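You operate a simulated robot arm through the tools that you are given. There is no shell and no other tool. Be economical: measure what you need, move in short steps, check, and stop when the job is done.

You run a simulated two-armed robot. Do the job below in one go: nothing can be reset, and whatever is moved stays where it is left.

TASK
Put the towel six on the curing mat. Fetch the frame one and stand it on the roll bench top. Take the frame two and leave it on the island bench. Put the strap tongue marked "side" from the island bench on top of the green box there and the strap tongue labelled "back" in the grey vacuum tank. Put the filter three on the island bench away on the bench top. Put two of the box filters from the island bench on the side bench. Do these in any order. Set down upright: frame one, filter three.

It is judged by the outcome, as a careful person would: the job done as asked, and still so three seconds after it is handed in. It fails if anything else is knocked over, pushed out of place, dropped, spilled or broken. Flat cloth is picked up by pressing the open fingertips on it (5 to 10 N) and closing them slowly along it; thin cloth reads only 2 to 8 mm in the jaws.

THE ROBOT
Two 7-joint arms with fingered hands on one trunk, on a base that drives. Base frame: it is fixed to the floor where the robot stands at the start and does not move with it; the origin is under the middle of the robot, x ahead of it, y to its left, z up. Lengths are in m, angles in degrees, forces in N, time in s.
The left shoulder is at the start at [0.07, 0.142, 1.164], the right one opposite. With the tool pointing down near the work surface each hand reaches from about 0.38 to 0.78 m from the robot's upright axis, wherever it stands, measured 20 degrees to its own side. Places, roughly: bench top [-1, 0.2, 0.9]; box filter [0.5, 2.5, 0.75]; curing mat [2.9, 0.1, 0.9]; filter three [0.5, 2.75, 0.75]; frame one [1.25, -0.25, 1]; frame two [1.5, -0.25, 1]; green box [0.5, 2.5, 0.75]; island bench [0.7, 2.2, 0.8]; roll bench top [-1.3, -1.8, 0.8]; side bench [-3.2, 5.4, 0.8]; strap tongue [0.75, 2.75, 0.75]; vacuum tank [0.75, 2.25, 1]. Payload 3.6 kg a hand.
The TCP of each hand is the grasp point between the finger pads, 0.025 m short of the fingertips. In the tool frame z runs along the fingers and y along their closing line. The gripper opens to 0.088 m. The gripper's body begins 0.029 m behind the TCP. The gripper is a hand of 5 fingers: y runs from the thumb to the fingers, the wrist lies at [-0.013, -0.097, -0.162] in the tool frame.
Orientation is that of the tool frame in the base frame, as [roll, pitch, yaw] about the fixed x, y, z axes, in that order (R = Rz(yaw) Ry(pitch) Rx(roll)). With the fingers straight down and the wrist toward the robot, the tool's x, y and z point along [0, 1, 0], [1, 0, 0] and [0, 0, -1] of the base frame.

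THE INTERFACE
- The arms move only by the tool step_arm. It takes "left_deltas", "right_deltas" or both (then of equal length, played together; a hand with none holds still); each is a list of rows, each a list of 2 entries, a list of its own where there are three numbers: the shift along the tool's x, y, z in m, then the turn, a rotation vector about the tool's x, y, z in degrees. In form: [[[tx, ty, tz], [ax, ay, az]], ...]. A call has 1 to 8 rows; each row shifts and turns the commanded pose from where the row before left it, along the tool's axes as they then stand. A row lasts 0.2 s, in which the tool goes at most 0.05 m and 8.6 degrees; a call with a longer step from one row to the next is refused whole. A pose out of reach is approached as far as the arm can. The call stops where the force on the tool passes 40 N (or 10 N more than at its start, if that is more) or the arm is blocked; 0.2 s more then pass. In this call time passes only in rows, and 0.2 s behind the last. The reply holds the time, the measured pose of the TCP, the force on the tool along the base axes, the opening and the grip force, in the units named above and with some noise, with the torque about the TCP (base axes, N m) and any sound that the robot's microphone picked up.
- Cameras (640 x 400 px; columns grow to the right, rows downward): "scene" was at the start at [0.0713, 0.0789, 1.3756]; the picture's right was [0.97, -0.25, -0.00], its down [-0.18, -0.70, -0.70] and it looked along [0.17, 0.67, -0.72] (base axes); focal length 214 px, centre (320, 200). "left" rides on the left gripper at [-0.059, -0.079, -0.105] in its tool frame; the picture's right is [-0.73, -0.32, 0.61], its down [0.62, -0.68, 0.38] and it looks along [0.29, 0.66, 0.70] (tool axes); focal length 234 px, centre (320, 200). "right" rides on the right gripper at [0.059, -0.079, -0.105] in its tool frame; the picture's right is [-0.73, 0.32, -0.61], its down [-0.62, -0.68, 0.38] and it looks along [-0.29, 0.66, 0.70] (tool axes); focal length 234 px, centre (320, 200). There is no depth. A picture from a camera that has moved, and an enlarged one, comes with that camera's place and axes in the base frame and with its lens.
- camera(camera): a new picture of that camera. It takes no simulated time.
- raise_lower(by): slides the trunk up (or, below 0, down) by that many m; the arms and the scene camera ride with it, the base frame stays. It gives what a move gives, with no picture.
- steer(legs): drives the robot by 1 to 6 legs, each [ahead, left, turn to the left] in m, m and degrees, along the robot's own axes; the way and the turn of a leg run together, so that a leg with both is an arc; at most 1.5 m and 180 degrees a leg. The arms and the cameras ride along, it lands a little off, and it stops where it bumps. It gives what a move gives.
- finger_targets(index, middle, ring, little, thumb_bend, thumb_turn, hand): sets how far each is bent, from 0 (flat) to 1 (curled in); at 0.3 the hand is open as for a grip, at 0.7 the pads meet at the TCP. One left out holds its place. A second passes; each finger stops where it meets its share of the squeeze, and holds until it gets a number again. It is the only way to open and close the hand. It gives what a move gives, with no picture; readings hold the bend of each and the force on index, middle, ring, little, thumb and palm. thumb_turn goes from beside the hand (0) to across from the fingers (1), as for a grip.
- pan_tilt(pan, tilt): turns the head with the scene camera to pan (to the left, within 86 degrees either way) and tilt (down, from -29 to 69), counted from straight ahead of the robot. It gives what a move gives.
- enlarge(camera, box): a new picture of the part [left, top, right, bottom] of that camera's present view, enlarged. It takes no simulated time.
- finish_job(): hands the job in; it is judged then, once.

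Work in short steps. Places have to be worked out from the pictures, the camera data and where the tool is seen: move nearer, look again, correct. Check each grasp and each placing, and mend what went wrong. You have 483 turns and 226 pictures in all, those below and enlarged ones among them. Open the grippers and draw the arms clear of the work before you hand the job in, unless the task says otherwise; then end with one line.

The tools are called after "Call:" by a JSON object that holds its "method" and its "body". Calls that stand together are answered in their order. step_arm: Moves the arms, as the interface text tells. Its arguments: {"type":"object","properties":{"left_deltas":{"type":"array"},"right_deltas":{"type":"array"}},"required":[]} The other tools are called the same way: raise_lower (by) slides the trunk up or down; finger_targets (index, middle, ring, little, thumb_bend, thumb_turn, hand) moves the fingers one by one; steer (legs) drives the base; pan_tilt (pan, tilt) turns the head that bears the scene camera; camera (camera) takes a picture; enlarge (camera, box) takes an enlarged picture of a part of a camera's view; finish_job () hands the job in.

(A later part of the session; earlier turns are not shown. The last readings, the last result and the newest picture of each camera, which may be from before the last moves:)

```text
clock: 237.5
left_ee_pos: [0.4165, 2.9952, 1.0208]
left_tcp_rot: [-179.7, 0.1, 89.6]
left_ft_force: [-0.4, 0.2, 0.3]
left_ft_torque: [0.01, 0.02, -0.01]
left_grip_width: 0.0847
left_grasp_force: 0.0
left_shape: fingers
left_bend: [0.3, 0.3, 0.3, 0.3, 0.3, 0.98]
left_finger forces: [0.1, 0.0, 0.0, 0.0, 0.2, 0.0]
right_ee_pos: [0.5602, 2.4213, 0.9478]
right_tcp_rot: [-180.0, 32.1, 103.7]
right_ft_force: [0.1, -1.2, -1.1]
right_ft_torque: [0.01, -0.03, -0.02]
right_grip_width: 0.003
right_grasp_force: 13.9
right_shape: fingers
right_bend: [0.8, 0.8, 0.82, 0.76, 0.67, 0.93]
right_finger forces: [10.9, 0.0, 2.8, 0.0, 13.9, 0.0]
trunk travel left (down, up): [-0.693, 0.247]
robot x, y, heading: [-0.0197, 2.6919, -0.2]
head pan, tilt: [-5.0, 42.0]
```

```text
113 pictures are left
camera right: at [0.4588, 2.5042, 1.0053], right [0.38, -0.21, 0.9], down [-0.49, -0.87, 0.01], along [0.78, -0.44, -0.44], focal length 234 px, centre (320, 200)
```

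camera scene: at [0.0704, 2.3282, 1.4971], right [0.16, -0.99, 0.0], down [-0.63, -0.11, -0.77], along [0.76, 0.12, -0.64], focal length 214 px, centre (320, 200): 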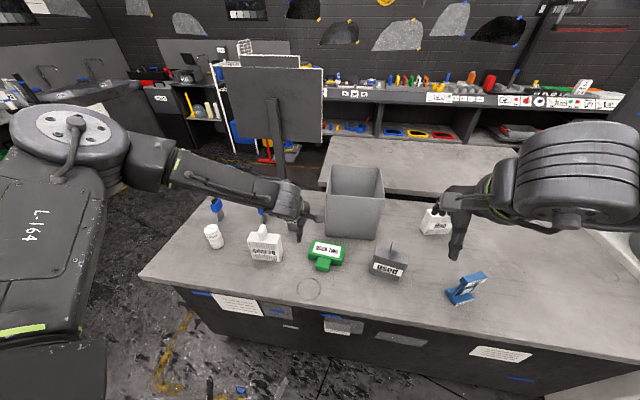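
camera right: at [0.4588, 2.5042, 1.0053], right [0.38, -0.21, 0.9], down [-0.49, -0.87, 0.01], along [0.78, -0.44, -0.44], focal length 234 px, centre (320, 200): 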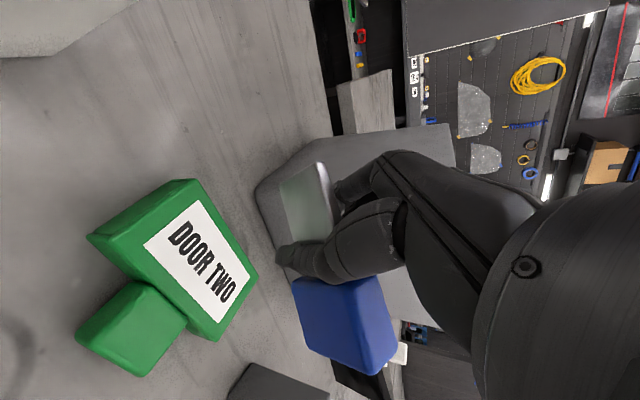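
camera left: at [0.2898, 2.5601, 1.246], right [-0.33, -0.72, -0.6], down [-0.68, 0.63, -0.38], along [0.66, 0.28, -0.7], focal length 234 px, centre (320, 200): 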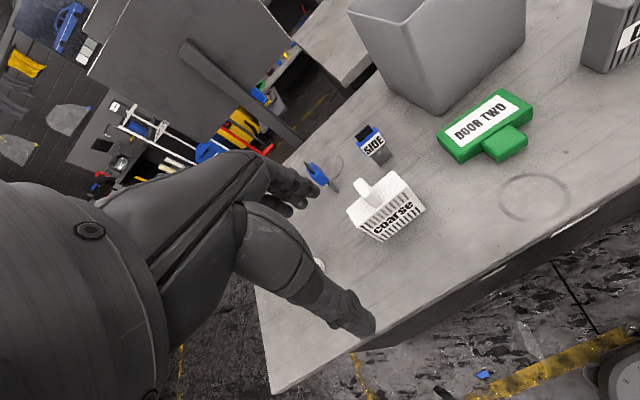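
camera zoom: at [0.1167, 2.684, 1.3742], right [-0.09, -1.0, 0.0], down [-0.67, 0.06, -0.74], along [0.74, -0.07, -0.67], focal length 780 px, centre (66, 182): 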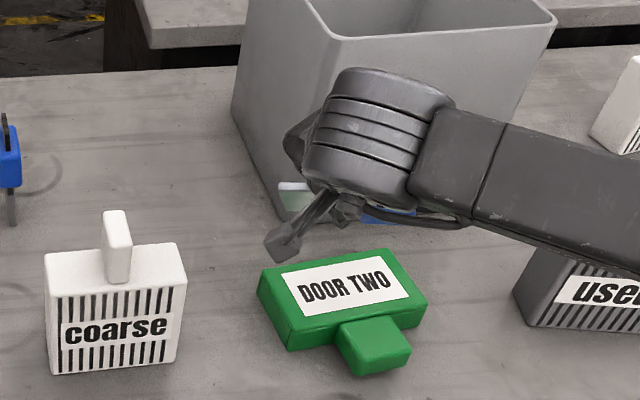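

Level now. I lower straight down in base z.

Call:
{"method": "step_arm", "body": {"right_deltas": [[[0.016, 0, 0.0254], [0, 0, 0]], [[0.016, 0, 0.0254], [0, 0, 0]], [[0.008, 0, 0.0127], [0, 0, 0]]]}}

Call:
{"method": "enlarge", "body": {"camera": "scene", "box": [320, 150, 460, 260]}}

Call:
{"method": "camera", "body": {"camera": "right"}}

```text
clock: 238.3
left_ee_pos: [0.415, 2.994, 1.0214]
left_tcp_rot: [-179.6, 0.0, 89.5]
left_ft_force: [-0.1, -0.2, 0.2]
left_ft_torque: [0.03, 0.01, -0.01]
left_grip_width: 0.0846
left_grasp_force: 0.1
left_shape: fingers
left_bend: [0.3, 0.3, 0.3, 0.3, 0.3, 0.98]
left_finger forces: [0.1, 0.0, 0.0, 0.1, 0.0, 0.0]
right_ee_pos: [0.5595, 2.4194, 0.8716]
right_tcp_rot: [-180.0, 31.9, 103.7]
right_ft_force: [-0.3, 0.4, -1.5]
right_ft_torque: [0.0, -0.05, 0.02]
right_grip_width: 0.0033
right_grasp_force: 14.3
right_shape: fingers
right_bend: [0.8, 0.8, 0.82, 0.76, 0.67, 0.93]
right_finger forces: [11.3, 0.0, 2.9, 0.0, 13.9, 0.1]
trunk travel left (down, up): [-0.693, 0.247]
robot x, y, heading: [-0.0189, 2.6924, -0.4]
head pan, tilt: [-5.0, 42.0]
```

```text
3.64 times, centred on (390, 205) of scene
camera zoom: at [0.1165, 2.6832, 1.3742], right [-0.09, -1.0, 0.0], down [-0.67, 0.06, -0.74], along [0.74, -0.07, -0.67], focal length 780 px, centre (66, 182)
```

zoom: 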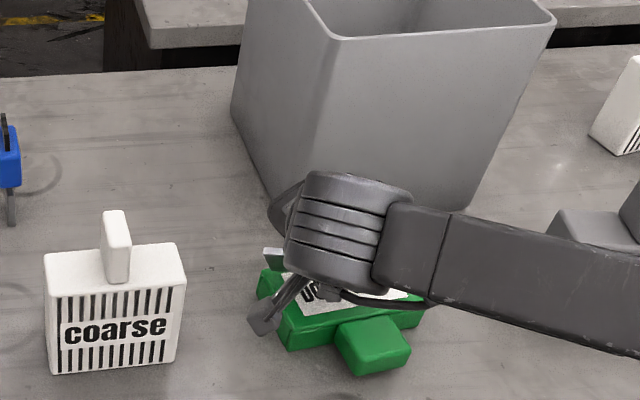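

```text
111 pictures are left
camera right: at [0.4585, 2.5027, 0.9298], right [0.38, -0.21, 0.9], down [-0.49, -0.87, 0.0], along [0.78, -0.44, -0.44], focal length 234 px, centre (320, 200)
```

right: 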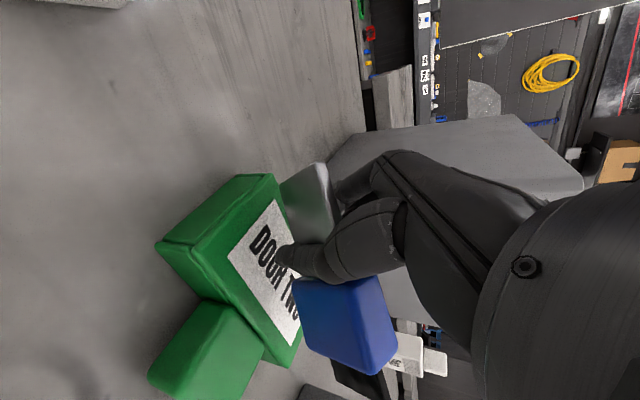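

Over the box top; continuing down in small steps.

Call:
{"method": "step_arm", "body": {"right_deltas": [[[0.0053, 0.004, 0.0085], [0, 0, 0]], [[0.0042, 0, 0.0068], [0, 0, 0]], [[0.0032, 0, 0.0051], [0, 0, 0]]]}}

Call:
{"method": "camera", "body": {"camera": "right"}}

```text
clock: 239.1
left_ee_pos: [0.4131, 2.9968, 1.0228]
left_tcp_rot: [-179.9, 0.2, 89.7]
left_ft_force: [-0.1, 0.0, -0.2]
left_ft_torque: [0.02, 0.02, -0.01]
left_grip_width: 0.0842
left_grasp_force: 0.0
left_shape: fingers
left_bend: [0.3, 0.3, 0.3, 0.3, 0.3, 0.98]
left_finger forces: [0.1, 0.1, 0.1, 0.0, 0.0, 0.0]
right_ee_pos: [0.5657, 2.4248, 0.8618]
right_tcp_rot: [178.5, 32.1, 103.1]
right_ft_force: [-3.1, 4.9, 27.5]
right_ft_torque: [-0.15, 0.65, -0.15]
right_grip_width: 0.0048
right_grasp_force: 34.2
right_shape: fingers
right_bend: [0.8, 0.8, 0.82, 0.76, 0.67, 0.96]
right_finger forces: [13.5, 0.1, 8.1, 0.0, 46.6, 0.0]
trunk travel left (down, up): [-0.693, 0.247]
robot x, y, heading: [-0.0178, 2.6882, -0.4]
head pan, tilt: [-5.0, 42.0]
stopped in row 3 (right hand): the force on the tool passed its limit (the readings are from after the stop); the commanded pose is now the measured one
```

```text
110 pictures are left
camera right: at [0.4622, 2.5078, 0.9183], right [0.37, -0.21, 0.91], down [-0.48, -0.87, -0.01], along [0.79, -0.44, -0.42], focal length 234 px, centre (320, 200)
```

right: 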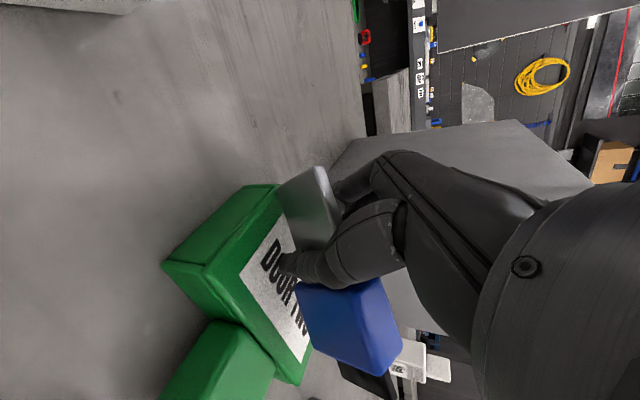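

The thumb tip rests on the box top, so the strap is just above it. I ease up 4 mm and open.

Call:
{"method": "step_arm", "body": {"right_deltas": [[[-0.0021, 0, -0.0034], [0, 0, 0]]]}}

Call:
{"method": "finger_targets", "body": {"hand": "right", "index": 0.6, "middle": 0.6, "ring": 0.6, "little": 0.6, "thumb_bend": 0.6}}

Call:
{"method": "camera", "body": {"camera": "right"}}

```text
clock: 239.4
left_ee_pos: [0.414, 2.9965, 1.0225]
left_tcp_rot: [-180.0, 0.1, 89.6]
left_ft_force: [0.4, 0.0, 0.4]
left_ft_torque: [0.02, 0.02, 0.02]
left_grip_width: 0.0846
left_grasp_force: 0.1
left_shape: fingers
left_bend: [0.3, 0.3, 0.3, 0.3, 0.3, 0.98]
left_finger forces: [0.0, 0.0, 0.1, 0.1, 0.0, 0.1]
right_ee_pos: [0.5631, 2.4245, 0.8627]
right_tcp_rot: [179.1, 32.1, 103.4]
right_ft_force: [1.0, 3.3, 14.1]
right_ft_torque: [-0.07, 0.23, -0.03]
right_grip_width: 0.0037
right_grasp_force: 26.4
right_shape: fingers
right_bend: [0.8, 0.8, 0.82, 0.76, 0.68, 0.95]
right_finger forces: [14.1, 0.1, 5.3, 0.0, 33.8, 0.0]
trunk travel left (down, up): [-0.693, 0.247]
robot x, y, heading: [-0.0185, 2.6916, -0.5]
head pan, tilt: [-5.0, 42.0]
```

```text
clock: 240.4
left_ee_pos: [0.415, 2.993, 1.0228]
left_tcp_rot: [-179.8, 0.1, 89.7]
left_ft_force: [-0.5, 0.4, 0.2]
left_ft_torque: [0.01, 0.01, 0.0]
left_grip_width: 0.0845
left_grasp_force: 0.1
left_shape: fingers
left_bend: [0.3, 0.3, 0.3, 0.3, 0.3, 0.98]
left_finger forces: [0.1, 0.1, 0.0, 0.0, 0.1, 0.0]
right_ee_pos: [0.5652, 2.4231, 0.8603]
right_tcp_rot: [179.4, 32.0, 103.5]
right_ft_force: [-0.3, -0.3, 0.5]
right_ft_torque: [-0.03, 0.09, -0.03]
right_grip_width: 0.0191
right_grasp_force: 1.1
right_shape: fingers
right_bend: [0.61, 0.6, 0.6, 0.6, 0.6, 0.98]
right_finger forces: [0.1, 0.0, 0.1, 0.1, 2.1, 0.1]
trunk travel left (down, up): [-0.693, 0.247]
robot x, y, heading: [-0.0192, 2.6924, -0.4]
head pan, tilt: [-5.0, 42.0]
```

```text
109 pictures are left
camera right: at [0.4629, 2.5057, 0.918], right [0.37, -0.21, 0.9], down [-0.49, -0.87, 0.0], along [0.79, -0.44, -0.43], focal length 234 px, centre (320, 200)
```

right: 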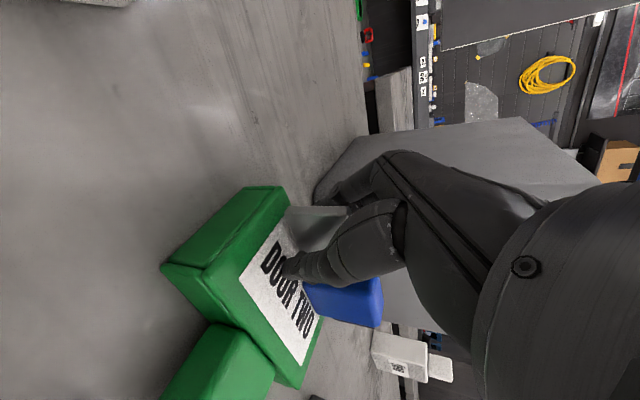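

The strap leans near the back edge of the box. I draw it toward me with the fingers by 25 mm.

Call:
{"method": "step_arm", "body": {"right_deltas": [[[-0.002, 0, -0.0034], [0, 0, 0]], [[0, -0.008, 0], [0, 0, 0]], [[0, -0.008, 0], [0, 0, 0]], [[0, -0.008, 0], [0, 0, 0]]]}}

Call:
{"method": "camera", "body": {"camera": "right"}}

Call:
{"method": "enlarge", "body": {"camera": "scene", "box": [320, 150, 460, 260]}}

```text
clock: 241.4
left_ee_pos: [0.4157, 2.9942, 1.0213]
left_tcp_rot: [-179.8, 0.0, 89.6]
left_ft_force: [-0.3, 0.5, 1.2]
left_ft_torque: [0.02, 0.0, -0.01]
left_grip_width: 0.0847
left_grasp_force: 0.0
left_shape: fingers
left_bend: [0.3, 0.3, 0.3, 0.3, 0.3, 0.98]
left_finger forces: [0.0, 0.0, 0.0, 0.0, 0.0, 0.1]
right_ee_pos: [0.5416, 2.4156, 0.8642]
right_tcp_rot: [179.3, 32.0, 103.5]
right_ft_force: [0.2, -0.7, 0.2]
right_ft_torque: [-0.01, -0.02, 0.0]
right_grip_width: 0.0198
right_grasp_force: 0.8
right_shape: fingers
right_bend: [0.6, 0.6, 0.6, 0.6, 0.6, 0.98]
right_finger forces: [0.0, 0.1, 0.0, 0.2, 0.0, 0.0]
trunk travel left (down, up): [-0.693, 0.247]
robot x, y, heading: [-0.0203, 2.6886, -0.1]
head pan, tilt: [-5.0, 42.0]
```

```text
108 pictures are left
camera right: at [0.4402, 2.4987, 0.9208], right [0.37, -0.21, 0.9], down [-0.49, -0.87, 0.0], along [0.79, -0.44, -0.43], focal length 234 px, centre (320, 200)
```

right: 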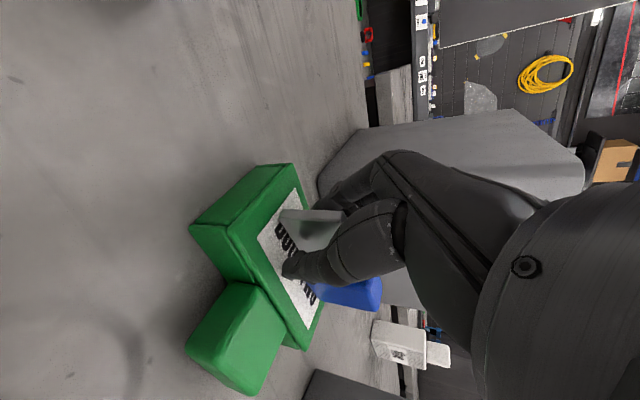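

```text
3.64 times, centred on (390, 205) of scene
camera zoom: at [0.116, 2.6834, 1.3742], right [-0.09, -1.0, 0.0], down [-0.67, 0.06, -0.74], along [0.74, -0.07, -0.67], focal length 780 px, centre (66, 182)
```

zoom: 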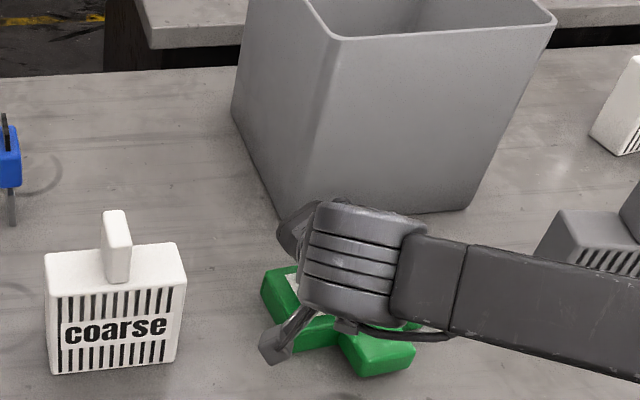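

Now it's mid-box. I open the thumb only, raise 18 mm, and nudge the upper edge toward me so it lies flat.

Call:
{"method": "finger_targets", "body": {"hand": "right", "thumb_bend": 0.25}}

Call:
{"method": "step_arm", "body": {"right_deltas": [[[-0.0053, 0, -0.0085], [0, 0, 0]], [[-0.0043, 0, -0.0068], [0, 0, 0]]]}}

Call:
{"method": "camera", "body": {"camera": "right"}}

```text
clock: 242.4
left_ee_pos: [0.4161, 2.9945, 1.0223]
left_tcp_rot: [-179.7, 0.1, 89.7]
left_ft_force: [-0.4, 1.0, -0.2]
left_ft_torque: [0.02, 0.0, 0.0]
left_grip_width: 0.0848
left_grasp_force: 0.0
left_shape: fingers
left_bend: [0.3, 0.3, 0.3, 0.3, 0.3, 0.98]
left_finger forces: [0.0, 0.1, 0.1, 0.1, 0.1, 0.1]
right_ee_pos: [0.5429, 2.4153, 0.8634]
right_tcp_rot: [179.3, 32.0, 103.5]
right_ft_force: [0.2, 0.0, 0.1]
right_ft_torque: [0.02, 0.01, 0.02]
right_grip_width: 0.0552
right_grasp_force: 0.1
right_shape: fingers
right_bend: [0.6, 0.6, 0.6, 0.6, 0.25, 0.98]
right_finger forces: [0.1, 0.0, 0.0, 0.2, 0.1, 0.0]
trunk travel left (down, up): [-0.693, 0.247]
robot x, y, heading: [-0.0188, 2.6893, -0.4]
head pan, tilt: [-5.0, 42.0]
```

```text
clock: 243.1
left_ee_pos: [0.4158, 2.9939, 1.0216]
left_tcp_rot: [-179.6, 0.1, 89.6]
left_ft_force: [-0.5, -0.7, 0.2]
left_ft_torque: [0.01, 0.05, -0.01]
left_grip_width: 0.0848
left_grasp_force: 0.1
left_shape: fingers
left_bend: [0.3, 0.3, 0.3, 0.3, 0.3, 0.98]
left_finger forces: [0.0, 0.0, 0.0, 0.0, 0.0, 0.0]
right_ee_pos: [0.5417, 2.4162, 0.8816]
right_tcp_rot: [179.3, 32.0, 103.4]
right_ft_force: [-0.6, 0.3, 0.5]
right_ft_torque: [0.01, 0.01, 0.01]
right_grip_width: 0.0553
right_grasp_force: 0.1
right_shape: fingers
right_bend: [0.6, 0.6, 0.6, 0.6, 0.25, 0.98]
right_finger forces: [0.1, 0.0, 0.1, 0.1, 0.1, 0.0]
trunk travel left (down, up): [-0.693, 0.247]
robot x, y, heading: [-0.0173, 2.6883, -0.3]
head pan, tilt: [-5.0, 42.0]
```

```text
106 pictures are left
camera right: at [0.4407, 2.4996, 0.9382], right [0.37, -0.21, 0.9], down [-0.49, -0.87, 0.0], along [0.79, -0.44, -0.43], focal length 234 px, centre (320, 200)
```

right: 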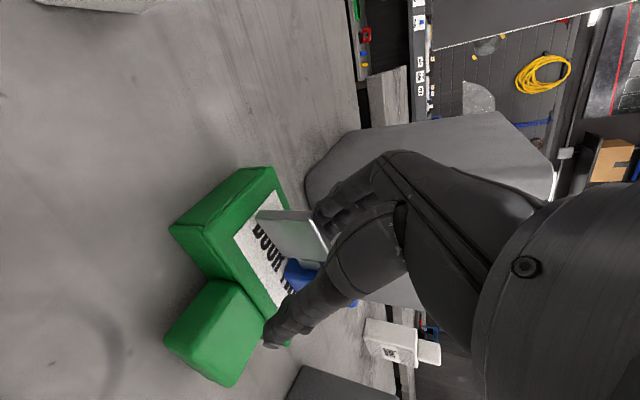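

It stands on its long edge on the label. I nudge the top toward me.

Call:
{"method": "step_arm", "body": {"right_deltas": [[[0, -0.01, 0], [0, 0, 0]], [[0, -0.01, 0], [0, 0, 0]], [[0, -0.01, 0], [0, 0, 0]]]}}

Call:
{"method": "camera", "body": {"camera": "right"}}

```text
clock: 243.8
left_ee_pos: [0.4154, 2.9946, 1.0208]
left_tcp_rot: [-179.7, 0.1, 89.7]
left_ft_force: [0.6, -0.1, -0.3]
left_ft_torque: [-0.01, -0.02, -0.01]
left_grip_width: 0.0847
left_grasp_force: 0.0
left_shape: fingers
left_bend: [0.3, 0.3, 0.3, 0.3, 0.3, 0.98]
left_finger forces: [0.0, 0.0, 0.1, 0.0, 0.0, 0.1]
right_ee_pos: [0.513, 2.4096, 0.8826]
right_tcp_rot: [179.2, 32.0, 103.4]
right_ft_force: [1.4, -1.0, -0.3]
right_ft_torque: [-0.01, 0.01, 0.06]
right_grip_width: 0.0554
right_grasp_force: 0.1
right_shape: fingers
right_bend: [0.6, 0.6, 0.6, 0.6, 0.25, 0.98]
right_finger forces: [0.0, 0.0, 0.2, 0.0, 0.0, 0.0]
trunk travel left (down, up): [-0.693, 0.247]
robot x, y, heading: [-0.0162, 2.6905, -0.5]
head pan, tilt: [-5.0, 42.0]
```

```text
105 pictures are left
camera right: at [0.4116, 2.4926, 0.9396], right [0.37, -0.21, 0.9], down [-0.49, -0.87, 0.0], along [0.79, -0.44, -0.43], focal length 234 px, centre (320, 200)
```

right: 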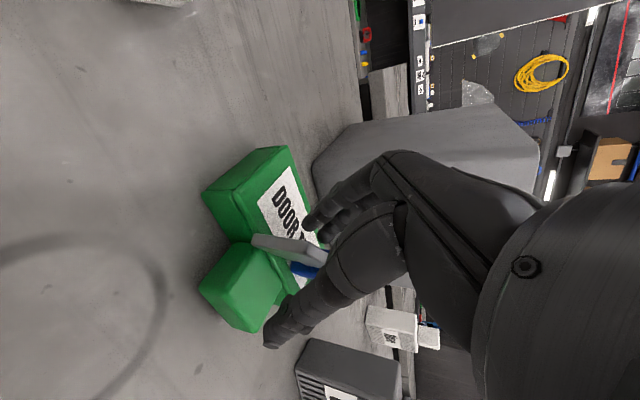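

I raise the hand clear to see how it lies.

Call:
{"method": "step_arm", "body": {"right_deltas": [[[-0.02, 0, -0.032], [0, 0, 0]], [[-0.02, 0, -0.032], [0, 0, 0]], [[-0.02, 0, -0.032], [0, 0, 0]], [[-0.045, 0, 0], [0, 8, 0]], [[0, -0.045, 0], [0, 8, 0]], [[0, -0.03, 0], [0, 8, 0]], [[0, 0, 0], [0, 8, 0]]]}}

Call:
{"method": "enlarge", "body": {"camera": "scene", "box": [300, 130, 480, 270]}}

```text
clock: 245.4
left_ee_pos: [0.4169, 2.9951, 1.0205]
left_tcp_rot: [-179.7, 0.0, 89.7]
left_ft_force: [-0.5, -0.4, 0.0]
left_ft_torque: [-0.03, 0.0, 0.03]
left_grip_width: 0.0846
left_grasp_force: 0.0
left_shape: fingers
left_bend: [0.3, 0.3, 0.3, 0.3, 0.3, 0.98]
left_finger forces: [0.0, 0.0, 0.1, 0.0, 0.0, 0.0]
right_ee_pos: [0.4485, 2.3541, 1.0175]
right_tcp_rot: [179.4, -0.2, 103.9]
right_ft_force: [0.2, -0.2, 0.0]
right_ft_torque: [0.02, 0.01, -0.01]
right_grip_width: 0.0553
right_grasp_force: 0.1
right_shape: fingers
right_bend: [0.6, 0.6, 0.6, 0.6, 0.25, 0.98]
right_finger forces: [0.0, 0.0, 0.1, 0.0, 0.0, 0.1]
trunk travel left (down, up): [-0.693, 0.247]
robot x, y, heading: [-0.0142, 2.6935, -0.7]
head pan, tilt: [-5.0, 42.0]
```

```text
2.86 times, centred on (390, 200) of scene
camera zoom: at [0.1172, 2.6828, 1.3741], right [-0.09, -1.0, 0.0], down [-0.67, 0.06, -0.74], along [0.74, -0.07, -0.67], focal length 613 px, centre (120, 200)
```

zoom: 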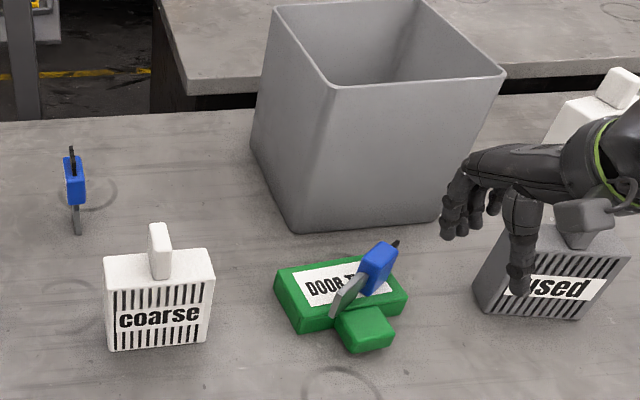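

SIDE now rests on top of the green box, on its edge and stable. Next BACK: I raise the right hand, square its yaw, and shift left.

Call:
{"method": "step_arm", "body": {"right_deltas": [[[0, 0, -0.045], [0, 0, 0]], [[0, 0, -0.045], [0, 0, 7]], [[0, 0, -0.03], [0, 0, 7]]]}}

Call:
{"method": "finger_targets", "body": {"hand": "right", "index": 0.3, "middle": 0.3, "ring": 0.3, "little": 0.3, "thumb_bend": 0.3}}

Call:
{"method": "steer", "body": {"legs": [[0, 0.13, 0.5]]}}

Call:
{"method": "pan_tilt", "body": {"pan": -8, "tilt": 42}}

Call:
{"method": "enlarge", "body": {"camera": "scene", "box": [260, 120, 480, 270]}}

Call:
{"method": "camera", "body": {"camera": "right"}}

```text
clock: 246.2
left_ee_pos: [0.4171, 2.9959, 1.0213]
left_tcp_rot: [-179.6, 0.1, 89.6]
left_ft_force: [-0.7, 0.5, -0.8]
left_ft_torque: [-0.01, 0.02, -0.02]
left_grip_width: 0.0845
left_grasp_force: 0.1
left_shape: fingers
left_bend: [0.3, 0.3, 0.3, 0.3, 0.3, 0.98]
left_finger forces: [0.0, 0.0, 0.0, 0.0, 0.0, 0.0]
right_ee_pos: [0.4456, 2.353, 1.1361]
right_tcp_rot: [179.6, -0.2, 89.9]
right_ft_force: [0.3, 0.3, 0.4]
right_ft_torque: [-0.04, 0.02, 0.0]
right_grip_width: 0.0555
right_grasp_force: 0.1
right_shape: fingers
right_bend: [0.6, 0.6, 0.6, 0.6, 0.25, 0.98]
right_finger forces: [0.0, 0.1, 0.1, 0.0, 0.0, 0.0]
trunk travel left (down, up): [-0.693, 0.247]
robot x, y, heading: [-0.0177, 2.6877, -0.5]
head pan, tilt: [-5.0, 42.0]
```

```text
clock: 247.2
left_ee_pos: [0.4148, 2.9952, 1.0212]
left_tcp_rot: [-179.7, 0.1, 89.6]
left_ft_force: [0.2, -0.5, 0.4]
left_ft_torque: [0.01, -0.01, -0.01]
left_grip_width: 0.0846
left_grasp_force: 0.0
left_shape: fingers
left_bend: [0.3, 0.3, 0.3, 0.3, 0.3, 0.98]
left_finger forces: [0.0, 0.0, 0.0, 0.1, 0.0, 0.1]
right_ee_pos: [0.4465, 2.3513, 1.1374]
right_tcp_rot: [179.4, -0.1, 89.7]
right_ft_force: [0.9, -0.5, 0.3]
right_ft_torque: [0.04, 0.06, 0.0]
right_grip_width: 0.0849
right_grasp_force: 0.1
right_shape: fingers
right_bend: [0.3, 0.3, 0.3, 0.3, 0.3, 0.98]
right_finger forces: [0.0, 0.0, 0.0, 0.1, 0.0, 0.0]
trunk travel left (down, up): [-0.693, 0.247]
robot x, y, heading: [-0.0133, 2.6933, -0.4]
head pan, tilt: [-5.0, 42.0]
```

```text
clock: 248.6
left_ee_pos: [0.4122, 3.1339, 1.0217]
left_tcp_rot: [-179.7, 0.0, 90.3]
left_ft_force: [-0.1, -0.1, 0.2]
left_ft_torque: [0.02, 0.02, 0.02]
left_grip_width: 0.0846
left_grasp_force: 0.0
left_shape: fingers
left_bend: [0.3, 0.3, 0.3, 0.3, 0.3, 0.98]
left_finger forces: [0.0, 0.1, 0.1, 0.0, 0.0, 0.0]
right_ee_pos: [0.4496, 2.491, 1.137]
right_tcp_rot: [179.3, -0.2, 90.4]
right_ft_force: [-0.2, -0.3, -0.6]
right_ft_torque: [0.04, 0.02, 0.0]
right_grip_width: 0.085
right_grasp_force: 0.1
right_shape: fingers
right_bend: [0.3, 0.3, 0.3, 0.3, 0.3, 0.98]
right_finger forces: [0.1, 0.0, 0.0, 0.0, 0.0, 0.1]
trunk travel left (down, up): [-0.693, 0.247]
robot x, y, heading: [-0.0202, 2.8248, 0.1]
head pan, tilt: [-5.0, 42.0]
```

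```text
clock: 249.2
left_ee_pos: [0.4121, 3.1344, 1.0208]
left_tcp_rot: [-179.7, 0.1, 90.1]
left_ft_force: [-0.4, -0.6, -0.2]
left_ft_torque: [0.02, 0.0, 0.01]
left_grip_width: 0.0844
left_grasp_force: 0.0
left_shape: fingers
left_bend: [0.3, 0.3, 0.3, 0.3, 0.3, 0.98]
left_finger forces: [0.0, 0.0, 0.1, 0.1, 0.1, 0.0]
right_ee_pos: [0.4497, 2.4925, 1.1376]
right_tcp_rot: [179.4, -0.2, 90.5]
right_ft_force: [-0.2, -0.5, -1.1]
right_ft_torque: [0.01, 0.01, 0.0]
right_grip_width: 0.0851
right_grasp_force: 0.0
right_shape: fingers
right_bend: [0.3, 0.3, 0.3, 0.3, 0.3, 0.98]
right_finger forces: [0.0, 0.0, 0.1, 0.0, 0.1, 0.0]
trunk travel left (down, up): [-0.693, 0.247]
robot x, y, heading: [-0.0214, 2.8259, 0.3]
head pan, tilt: [-8.0, 42.0]
```

```text
2.67 times, centred on (370, 195) of scene
camera zoom: at [0.1161, 2.8164, 1.3742], right [-0.14, -0.99, 0.0], down [-0.66, 0.09, -0.74], along [0.74, -0.1, -0.67], focal length 572 px, centre (187, 213)
```

zoom: 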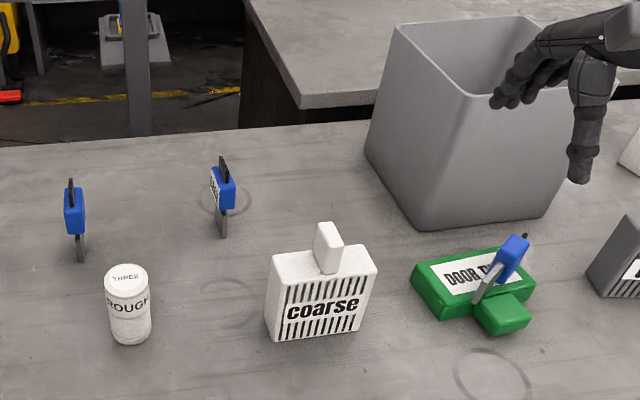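

```text
102 pictures are left
camera right: at [0.3698, 2.5489, 1.2418], right [0.32, -0.73, 0.61], down [-0.67, -0.63, -0.39], along [0.67, -0.28, -0.69], focal length 234 px, centre (320, 200)
```

right: 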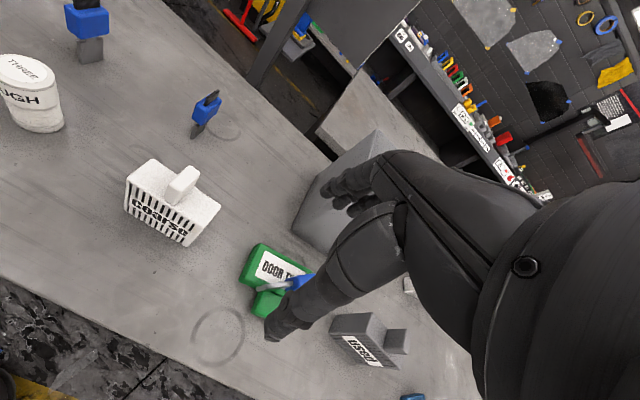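

BACK's head is at (0.707, 2.686), top z≈0.90. I move above it and partly down.

Call:
{"method": "step_arm", "body": {"right_deltas": [[[0.035, 0.032, 0], [0, 0, 0]], [[0.035, 0.032, 0], [0, 0, 0]], [[0.035, 0.032, 0], [0, 0, 0]], [[0.035, 0.032, 0], [0, 0, 0]], [[0.03, 0.035, 0], [0, 0, 0]], [[0.025, 0.04, 0], [0, 0, 0]], [[0, 0.045, 0.015], [0, 0, 0]], [[0, 0.01, 0.045], [0, 0, 0]]]}}

Call:
{"method": "step_arm", "body": {"right_deltas": [[[0, 0, 0.045], [0, 0, 0]], [[0, 0, 0.035], [0, 0, 0]]]}}

Call:
{"method": "camera", "body": {"camera": "right"}}

Call:
{"method": "enlarge", "body": {"camera": "scene", "box": [260, 100, 420, 240]}}

```text
clock: 251.0
left_ee_pos: [0.4136, 3.1339, 1.0211]
left_tcp_rot: [-179.7, 0.0, 90.2]
left_ft_force: [-0.1, 0.0, -0.2]
left_ft_torque: [0.01, 0.0, -0.02]
left_grip_width: 0.0847
left_grasp_force: 0.1
left_shape: fingers
left_bend: [0.3, 0.3, 0.3, 0.3, 0.3, 0.97]
left_finger forces: [0.0, 0.0, 0.0, 0.0, 0.0, 0.0]
right_ee_pos: [0.7071, 2.6887, 1.0775]
right_tcp_rot: [179.4, -0.2, 90.4]
right_ft_force: [-0.1, -1.2, -1.0]
right_ft_torque: [0.02, 0.0, -0.02]
right_grip_width: 0.085
right_grasp_force: 0.1
right_shape: fingers
right_bend: [0.3, 0.3, 0.3, 0.3, 0.3, 0.98]
right_finger forces: [0.0, 0.0, 0.0, 0.0, 0.1, 0.0]
trunk travel left (down, up): [-0.693, 0.247]
robot x, y, heading: [-0.0207, 2.8279, 0.2]
head pan, tilt: [-8.0, 42.0]
```

```text
clock: 251.6
left_ee_pos: [0.4142, 3.1338, 1.0225]
left_tcp_rot: [-179.8, 0.0, 90.1]
left_ft_force: [0.3, -0.1, 0.3]
left_ft_torque: [0.04, 0.02, 0.04]
left_grip_width: 0.0846
left_grasp_force: 0.0
left_shape: fingers
left_bend: [0.3, 0.3, 0.3, 0.3, 0.3, 0.98]
left_finger forces: [0.1, 0.0, 0.1, 0.1, 0.0, 0.1]
right_ee_pos: [0.7066, 2.687, 0.9988]
right_tcp_rot: [179.4, -0.2, 90.4]
right_ft_force: [-0.5, -0.9, 0.2]
right_ft_torque: [0.01, -0.02, 0.04]
right_grip_width: 0.085
right_grasp_force: 0.1
right_shape: fingers
right_bend: [0.3, 0.3, 0.3, 0.3, 0.3, 0.98]
right_finger forces: [0.1, 0.1, 0.1, 0.0, 0.0, 0.1]
trunk travel left (down, up): [-0.693, 0.247]
robot x, y, heading: [-0.0194, 2.8256, 0.2]
head pan, tilt: [-8.0, 42.0]
```

```text
101 pictures are left
camera right: at [0.6263, 2.745, 1.1031], right [0.32, -0.73, 0.61], down [-0.67, -0.63, -0.39], along [0.67, -0.28, -0.69], focal length 234 px, centre (320, 200)
```

right: 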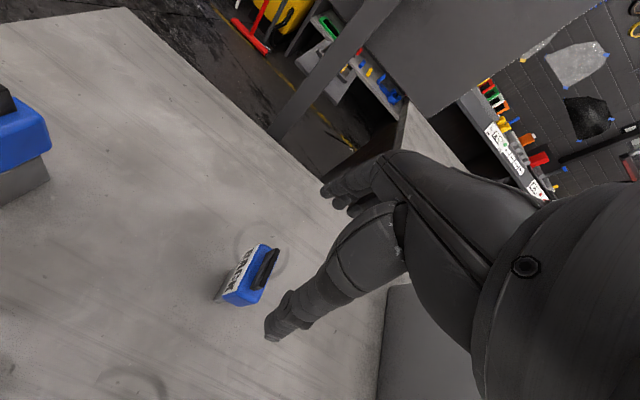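

```text
2.86 times, centred on (340, 170) of scene
camera zoom: at [0.1167, 2.8157, 1.3742], right [-0.14, -0.99, 0.0], down [-0.66, 0.09, -0.74], along [0.74, -0.1, -0.67], focal length 613 px, centre (263, 286)
```

zoom: 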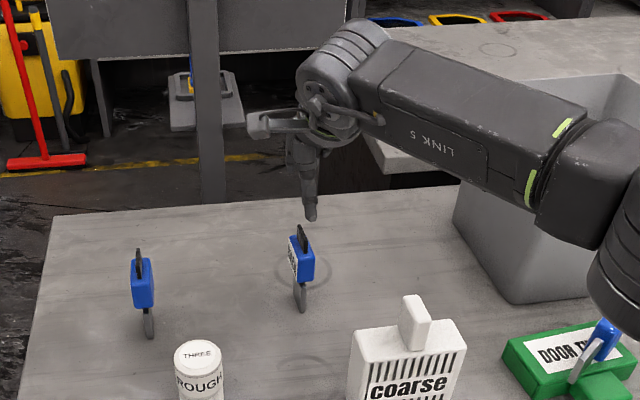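

Well aligned; I yaw 8° to match its width, and descend.

Call:
{"method": "step_arm", "body": {"right_deltas": [[[0, -0.003, 0.03], [0, 0, 8]], [[0, 0, 0.03], [0, 0, 0]], [[0, 0, 0.025], [0, 0, 0]], [[0, 0, 0.018], [0, 0, 0]]]}}

Call:
{"method": "finger_targets", "body": {"hand": "right", "index": 0.48, "middle": 0.48, "ring": 0.48, "little": 0.48, "thumb_bend": 0.48}}

Call:
{"method": "camera", "body": {"camera": "right"}}

```text
clock: 252.6
left_ee_pos: [0.4138, 3.1341, 1.0214]
left_tcp_rot: [-179.7, 0.2, 90.2]
left_ft_force: [0.2, -0.7, -0.6]
left_ft_torque: [-0.02, -0.02, -0.02]
left_grip_width: 0.0845
left_grasp_force: 0.2
left_shape: fingers
left_bend: [0.3, 0.3, 0.3, 0.3, 0.3, 0.98]
left_finger forces: [0.1, 0.1, 0.0, 0.1, 0.1, 0.1]
right_ee_pos: [0.704, 2.689, 0.8972]
right_tcp_rot: [179.4, -0.2, 82.4]
right_ft_force: [-0.4, 0.1, 0.4]
right_ft_torque: [-0.01, -0.01, -0.04]
right_grip_width: 0.0849
right_grasp_force: 0.1
right_shape: fingers
right_bend: [0.3, 0.3, 0.3, 0.3, 0.3, 0.98]
right_finger forces: [0.0, 0.1, 0.0, 0.1, 0.1, 0.0]
trunk travel left (down, up): [-0.693, 0.247]
robot x, y, heading: [-0.0178, 2.8277, 0.3]
head pan, tilt: [-8.0, 42.0]
```

```text
clock: 253.6
left_ee_pos: [0.4125, 3.1357, 1.0221]
left_tcp_rot: [-179.7, 0.1, 90.2]
left_ft_force: [-0.4, -0.1, 0.5]
left_ft_torque: [-0.01, 0.02, -0.04]
left_grip_width: 0.0846
left_grasp_force: 0.0
left_shape: fingers
left_bend: [0.3, 0.3, 0.3, 0.3, 0.3, 0.98]
left_finger forces: [0.0, 0.0, 0.1, 0.0, 0.0, 0.0]
right_ee_pos: [0.705, 2.6883, 0.8976]
right_tcp_rot: [179.4, -0.2, 82.5]
right_ft_force: [0.7, 0.5, -0.7]
right_ft_torque: [0.0, -0.04, -0.02]
right_grip_width: 0.0509
right_grasp_force: 2.8
right_shape: fingers
right_bend: [0.47, 0.46, 0.48, 0.48, 0.46, 0.97]
right_finger forces: [1.4, 1.4, 0.0, 0.0, 2.8, 0.0]
trunk travel left (down, up): [-0.693, 0.247]
robot x, y, heading: [-0.0174, 2.826, 0.0]
head pan, tilt: [-8.0, 42.0]
```

```text
99 pictures are left
camera right: at [0.6336, 2.7563, 1.002], right [0.22, -0.76, 0.61], down [-0.75, -0.53, -0.39], along [0.62, -0.37, -0.69], focal length 234 px, centre (320, 200)
```

right: 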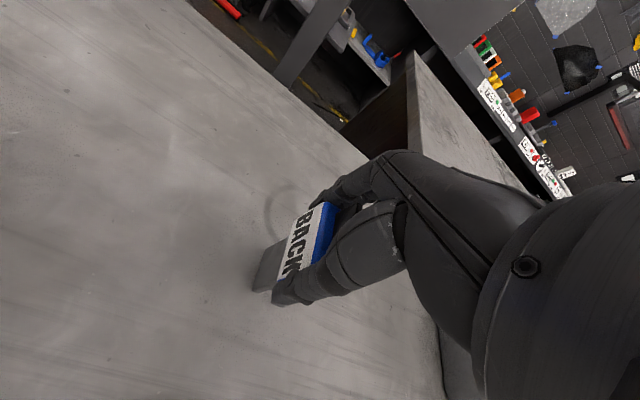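

Contact on both edges at 51 mm. I tighten and lift.

Call:
{"method": "finger_targets", "body": {"hand": "right", "index": 0.62, "middle": 0.62, "ring": 0.5, "little": 0.5, "thumb_bend": 0.58}}

Call:
{"method": "step_arm", "body": {"right_deltas": [[[0, 0, -0.02], [0, 0, 0]], [[0, 0, -0.03], [0, 0, 0]], [[0, 0, -0.045], [0, 0, 0]], [[0, 0, -0.045], [0, 0, 0]], [[0, 0, -0.045], [0, 0, 0]], [[0, 0, -0.045], [0, 0, 0]]]}}

Call:
{"method": "camera", "body": {"camera": "right"}}

```text
clock: 254.6
left_ee_pos: [0.413, 3.1342, 1.0204]
left_tcp_rot: [-179.7, 0.1, 90.2]
left_ft_force: [0.2, 0.1, -0.3]
left_ft_torque: [-0.04, 0.0, -0.01]
left_grip_width: 0.0844
left_grasp_force: 0.0
left_shape: fingers
left_bend: [0.3, 0.3, 0.3, 0.3, 0.3, 0.98]
left_finger forces: [0.0, 0.0, 0.0, 0.1, 0.0, 0.0]
right_ee_pos: [0.7041, 2.6884, 0.8978]
right_tcp_rot: [179.4, -0.4, 82.4]
right_ft_force: [0.6, 0.0, 2.4]
right_ft_torque: [-0.01, -0.09, 0.02]
right_grip_width: 0.0471
right_grasp_force: 13.2
right_shape: fingers
right_bend: [0.52, 0.53, 0.5, 0.5, 0.48, 0.96]
right_finger forces: [6.8, 7.0, 0.0, 0.0, 13.4, 0.0]
trunk travel left (down, up): [-0.693, 0.247]
robot x, y, heading: [-0.0196, 2.8234, 0.1]
head pan, tilt: [-8.0, 42.0]
```

```text
clock: 256.0
left_ee_pos: [0.4132, 3.1354, 1.0211]
left_tcp_rot: [-179.8, 0.0, 90.2]
left_ft_force: [-0.4, 0.1, 0.2]
left_ft_torque: [0.04, 0.01, 0.02]
left_grip_width: 0.0845
left_grasp_force: 0.1
left_shape: fingers
left_bend: [0.3, 0.3, 0.3, 0.3, 0.3, 0.98]
left_finger forces: [0.0, 0.0, 0.2, 0.0, 0.1, 0.0]
right_ee_pos: [0.7005, 2.6901, 1.1268]
right_tcp_rot: [179.4, -0.2, 82.4]
right_ft_force: [0.0, -0.5, -1.2]
right_ft_torque: [0.02, 0.0, 0.0]
right_grip_width: 0.0465
right_grasp_force: 12.9
right_shape: fingers
right_bend: [0.52, 0.53, 0.5, 0.5, 0.48, 0.96]
right_finger forces: [6.8, 6.4, 0.1, 0.0, 13.0, 0.0]
trunk travel left (down, up): [-0.693, 0.247]
robot x, y, heading: [-0.0182, 2.8263, 0.1]
head pan, tilt: [-8.0, 42.0]
```

```text
98 pictures are left
camera right: at [0.63, 2.7581, 1.2313], right [0.22, -0.76, 0.61], down [-0.75, -0.53, -0.39], along [0.62, -0.37, -0.69], focal length 234 px, centre (320, 200)
```

right: 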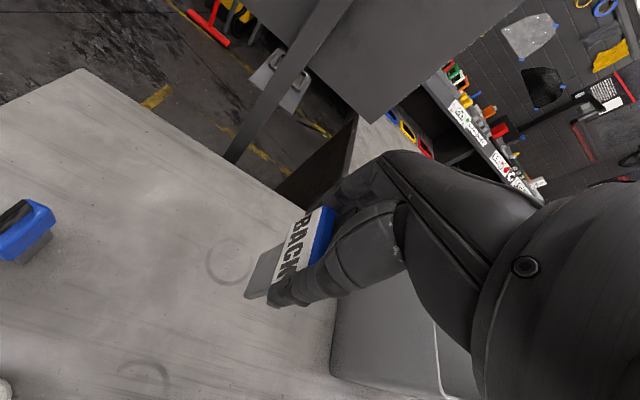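

BACK is held. The tank rim is at z≈1.0, spanning x 0.69–0.90, y 2.18–2.405. I raise the trunk and strafe right.

Call:
{"method": "raise_lower", "body": {"by": 0.11}}

Call:
{"method": "steer", "body": {"legs": [[0, -0.4, 0], [0.03, 0, 0]]}}

Call:
{"method": "pan_tilt", "body": {"pan": -8, "tilt": 45}}

Call:
{"method": "camera", "body": {"camera": "scene"}}

Call:
{"method": "camera", "body": {"camera": "right"}}

```text
clock: 257.4
left_ee_pos: [0.4131, 3.1347, 1.1301]
left_tcp_rot: [-179.7, 0.1, 90.1]
left_ft_force: [0.7, -0.1, 0.4]
left_ft_torque: [-0.01, 0.03, 0.03]
left_grip_width: 0.0846
left_grasp_force: 0.0
left_shape: fingers
left_bend: [0.3, 0.3, 0.3, 0.3, 0.3, 0.98]
left_finger forces: [0.0, 0.1, 0.0, 0.1, 0.0, 0.1]
right_ee_pos: [0.7011, 2.6906, 1.2366]
right_tcp_rot: [179.5, -0.3, 82.4]
right_ft_force: [-0.9, -0.7, -0.5]
right_ft_torque: [-0.01, -0.03, 0.0]
right_grip_width: 0.0466
right_grasp_force: 13.4
right_shape: fingers
right_bend: [0.52, 0.53, 0.5, 0.5, 0.48, 0.96]
right_finger forces: [6.8, 6.2, 0.1, 0.0, 13.0, 0.0]
trunk travel left (down, up): [-0.803, 0.137]
robot x, y, heading: [-0.0207, 2.8274, 0.1]
head pan, tilt: [-8.0, 42.0]
```

```text
clock: 260.3
left_ee_pos: [0.4366, 2.7453, 1.1333]
left_tcp_rot: [179.9, 0.2, 91.1]
left_ft_force: [-1.3, 0.3, -0.8]
left_ft_torque: [-0.03, -0.07, -0.03]
left_grip_width: 0.0845
left_grasp_force: 0.1
left_shape: fingers
left_bend: [0.3, 0.3, 0.3, 0.3, 0.3, 0.98]
left_finger forces: [0.0, 0.1, 0.1, 0.0, 0.1, 0.1]
right_ee_pos: [0.7305, 2.3048, 1.2402]
right_tcp_rot: [179.1, -0.3, 83.2]
right_ft_force: [-0.2, -0.7, -1.2]
right_ft_torque: [-0.02, 0.0, 0.03]
right_grip_width: 0.0464
right_grasp_force: 12.9
right_shape: fingers
right_bend: [0.52, 0.53, 0.5, 0.5, 0.48, 0.96]
right_finger forces: [6.9, 6.2, 0.1, 0.0, 13.0, 0.0]
trunk travel left (down, up): [-0.803, 0.137]
robot x, y, heading: [0.0159, 2.428, 1.2]
head pan, tilt: [-8.0, 42.0]
```

```text
clock: 260.9
left_ee_pos: [0.4405, 2.7443, 1.1325]
left_tcp_rot: [-179.8, 0.1, 91.1]
left_ft_force: [-0.5, -0.7, 0.0]
left_ft_torque: [0.0, -0.02, 0.0]
left_grip_width: 0.0847
left_grasp_force: 0.1
left_shape: fingers
left_bend: [0.3, 0.3, 0.3, 0.3, 0.3, 0.98]
left_finger forces: [0.1, 0.0, 0.1, 0.0, 0.0, 0.0]
right_ee_pos: [0.7348, 2.3045, 1.238]
right_tcp_rot: [179.3, -0.3, 83.4]
right_ft_force: [-0.5, 0.4, -0.2]
right_ft_torque: [-0.01, -0.02, 0.0]
right_grip_width: 0.0467
right_grasp_force: 13.9
right_shape: fingers
right_bend: [0.52, 0.53, 0.5, 0.5, 0.48, 0.96]
right_finger forces: [6.8, 6.3, 0.0, 0.1, 13.1, 0.0]
trunk travel left (down, up): [-0.803, 0.137]
robot x, y, heading: [0.014, 2.4281, 1.2]
head pan, tilt: [-8.0, 45.0]
```

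```text
97 pictures are left
camera scene: at [0.1456, 2.4217, 1.4801], right [-0.12, -0.99, 0.0], down [-0.7, 0.09, -0.71], along [0.7, -0.09, -0.71], focal length 214 px, centre (320, 200)
```

scene: 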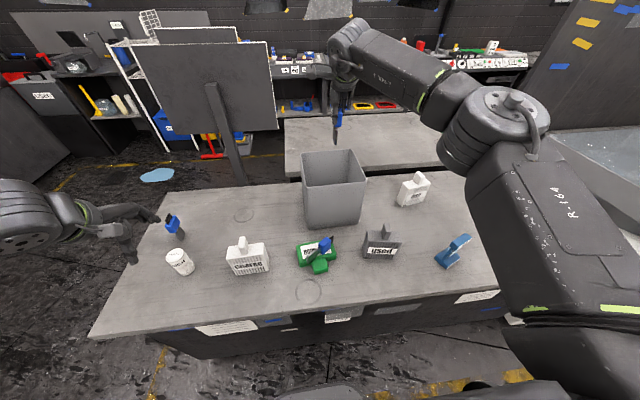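

```text
96 pictures are left
camera right: at [0.6635, 2.3709, 1.342], right [0.23, -0.76, 0.61], down [-0.74, -0.54, -0.39], along [0.63, -0.36, -0.69], focal length 234 px, centre (320, 200)
```

right: 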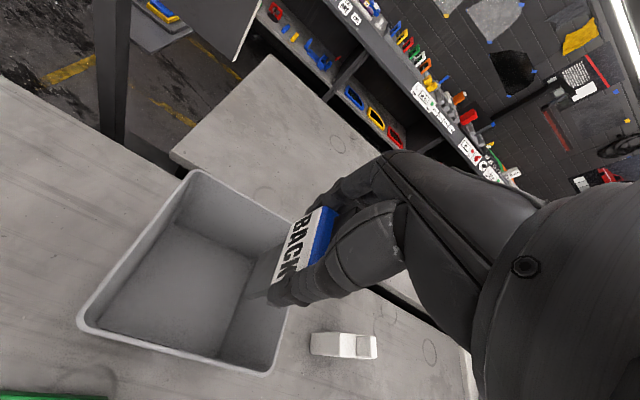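

Tank centre is (0.775, 2.298). I move BACK over it and raise the left hand so the trunk can go down.

Call:
{"method": "step_arm", "body": {"right_deltas": [[[0, 0.02, 0], [0, 0, 0]], [[0, 0.018, 0], [0, 0, 0]], [[0, 0, 0], [0, 0, 0]], [[0, 0, 0], [0, 0, 0]], [[0, 0, 0], [0, 0, 0]]], "left_deltas": [[[0, 0, -0.045], [0, 0, 0]], [[0, 0, -0.045], [0, 0, 0]], [[0, 0, -0.045], [0, 0, 0]], [[0, 0, -0.045], [0, 0, 0]], [[0, 0, -0.045], [0, 0, 0]]]}}

Call:
{"method": "raise_lower", "body": {"by": -0.13}}

Call:
{"method": "camera", "body": {"camera": "right"}}

```text
clock: 262.1
left_ee_pos: [0.4457, 2.7462, 1.3552]
left_tcp_rot: [-179.6, 0.0, 91.0]
left_ft_force: [-0.7, 0.4, 0.2]
left_ft_torque: [0.0, -0.01, 0.01]
left_grip_width: 0.0846
left_grasp_force: 0.0
left_shape: fingers
left_bend: [0.3, 0.3, 0.3, 0.3, 0.3, 0.98]
left_finger forces: [0.0, 0.0, 0.1, 0.0, 0.0, 0.0]
right_ee_pos: [0.7697, 2.2986, 1.2348]
right_tcp_rot: [179.4, -0.2, 83.3]
right_ft_force: [-0.5, 0.0, -0.3]
right_ft_torque: [0.02, -0.01, -0.01]
right_grip_width: 0.0467
right_grasp_force: 13.1
right_shape: fingers
right_bend: [0.52, 0.53, 0.5, 0.5, 0.48, 0.96]
right_finger forces: [6.7, 6.2, 0.0, 0.0, 12.9, 0.0]
right hand out of reach, approached as far as the arm can: row 2
trunk travel left (down, up): [-0.803, 0.137]
robot x, y, heading: [0.0187, 2.4321, 1.2]
head pan, tilt: [-8.0, 45.0]
```

```text
clock: 263.7
left_ee_pos: [0.4462, 2.7476, 1.2257]
left_tcp_rot: [-179.7, 0.2, 91.1]
left_ft_force: [-0.6, -0.5, 0.1]
left_ft_torque: [0.02, 0.01, 0.01]
left_grip_width: 0.0847
left_grasp_force: 0.0
left_shape: fingers
left_bend: [0.3, 0.3, 0.3, 0.3, 0.3, 0.98]
left_finger forces: [0.1, 0.0, 0.1, 0.0, 0.0, 0.1]
right_ee_pos: [0.7701, 2.2988, 1.104]
right_tcp_rot: [179.4, -0.3, 83.2]
right_ft_force: [-0.3, -0.4, -1.0]
right_ft_torque: [-0.01, -0.02, 0.0]
right_grip_width: 0.0464
right_grasp_force: 12.5
right_shape: fingers
right_bend: [0.52, 0.53, 0.5, 0.5, 0.48, 0.96]
right_finger forces: [6.7, 6.2, 0.0, 0.0, 12.9, 0.0]
trunk travel left (down, up): [-0.673, 0.267]
robot x, y, heading: [0.0129, 2.4295, 1.0]
head pan, tilt: [-8.0, 45.0]
```

```text
95 pictures are left
camera right: at [0.6977, 2.3644, 1.209], right [0.23, -0.76, 0.61], down [-0.75, -0.54, -0.39], along [0.63, -0.36, -0.69], focal length 234 px, centre (320, 200)
```

right: 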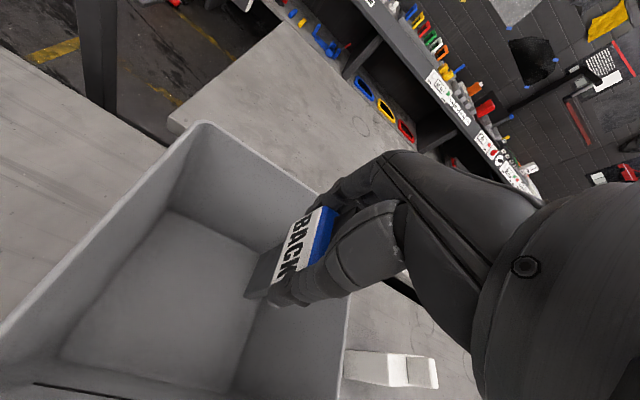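

Inside the opening. I lower further into the tank.

Call:
{"method": "raise_lower", "body": {"by": -0.12}}

Call:
{"method": "camera", "body": {"camera": "right"}}

Call:
{"method": "camera", "body": {"camera": "scene"}}

```text
clock: 265.2
left_ee_pos: [0.4464, 2.747, 1.1053]
left_tcp_rot: [-179.7, 0.1, 91.2]
left_ft_force: [0.1, -1.0, 0.3]
left_ft_torque: [-0.03, -0.03, 0.0]
left_grip_width: 0.0845
left_grasp_force: 0.1
left_shape: fingers
left_bend: [0.3, 0.3, 0.3, 0.3, 0.3, 0.98]
left_finger forces: [0.1, 0.0, 0.1, 0.1, 0.0, 0.1]
right_ee_pos: [0.7697, 2.2979, 0.9842]
right_tcp_rot: [179.4, -0.3, 83.3]
right_ft_force: [0.4, -0.1, -1.2]
right_ft_torque: [0.02, 0.0, 0.02]
right_grip_width: 0.0467
right_grasp_force: 12.5
right_shape: fingers
right_bend: [0.52, 0.53, 0.5, 0.5, 0.48, 0.96]
right_finger forces: [6.7, 6.2, 0.1, 0.0, 12.9, 0.0]
trunk travel left (down, up): [-0.553, 0.387]
robot x, y, heading: [0.0146, 2.431, 1.0]
head pan, tilt: [-8.0, 45.0]
```

```text
94 pictures are left
camera right: at [0.6976, 2.3644, 1.089], right [0.23, -0.76, 0.61], down [-0.75, -0.54, -0.39], along [0.63, -0.36, -0.69], focal length 234 px, centre (320, 200)
```

right: 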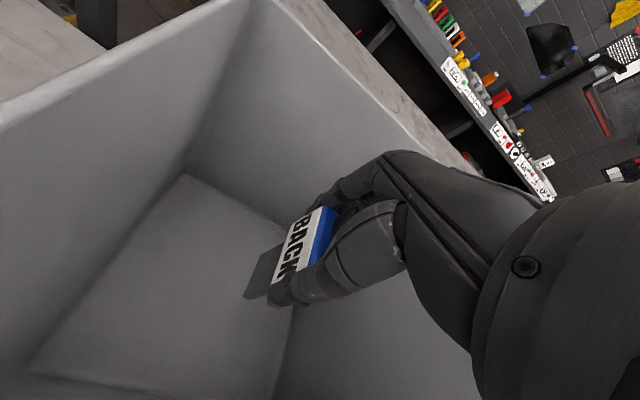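

```text
93 pictures are left
camera scene: at [0.1479, 2.4214, 1.2299], right [-0.12, -0.99, 0.0], down [-0.7, 0.09, -0.71], along [0.7, -0.09, -0.71], focal length 214 px, centre (320, 200)
```

scene: 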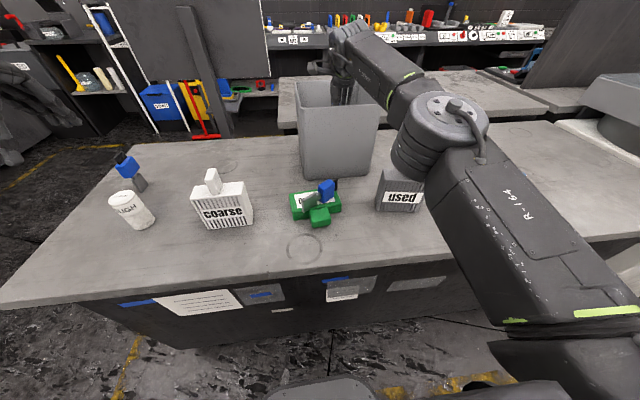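

Call:
{"method": "enlarge", "body": {"camera": "scene", "box": [340, 80, 500, 230]}}

```text
2.67 times, centred on (420, 155) of scene
camera zoom: at [0.1479, 2.4214, 1.2299], right [-0.12, -0.99, 0.0], down [-0.7, 0.09, -0.71], along [0.7, -0.09, -0.71], focal length 572 px, centre (53, 320)
```

zoom: 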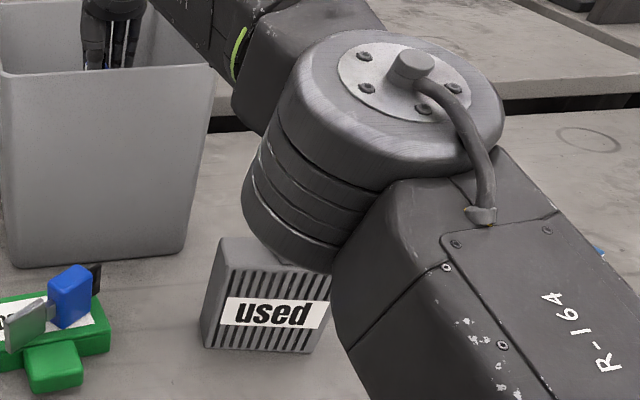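

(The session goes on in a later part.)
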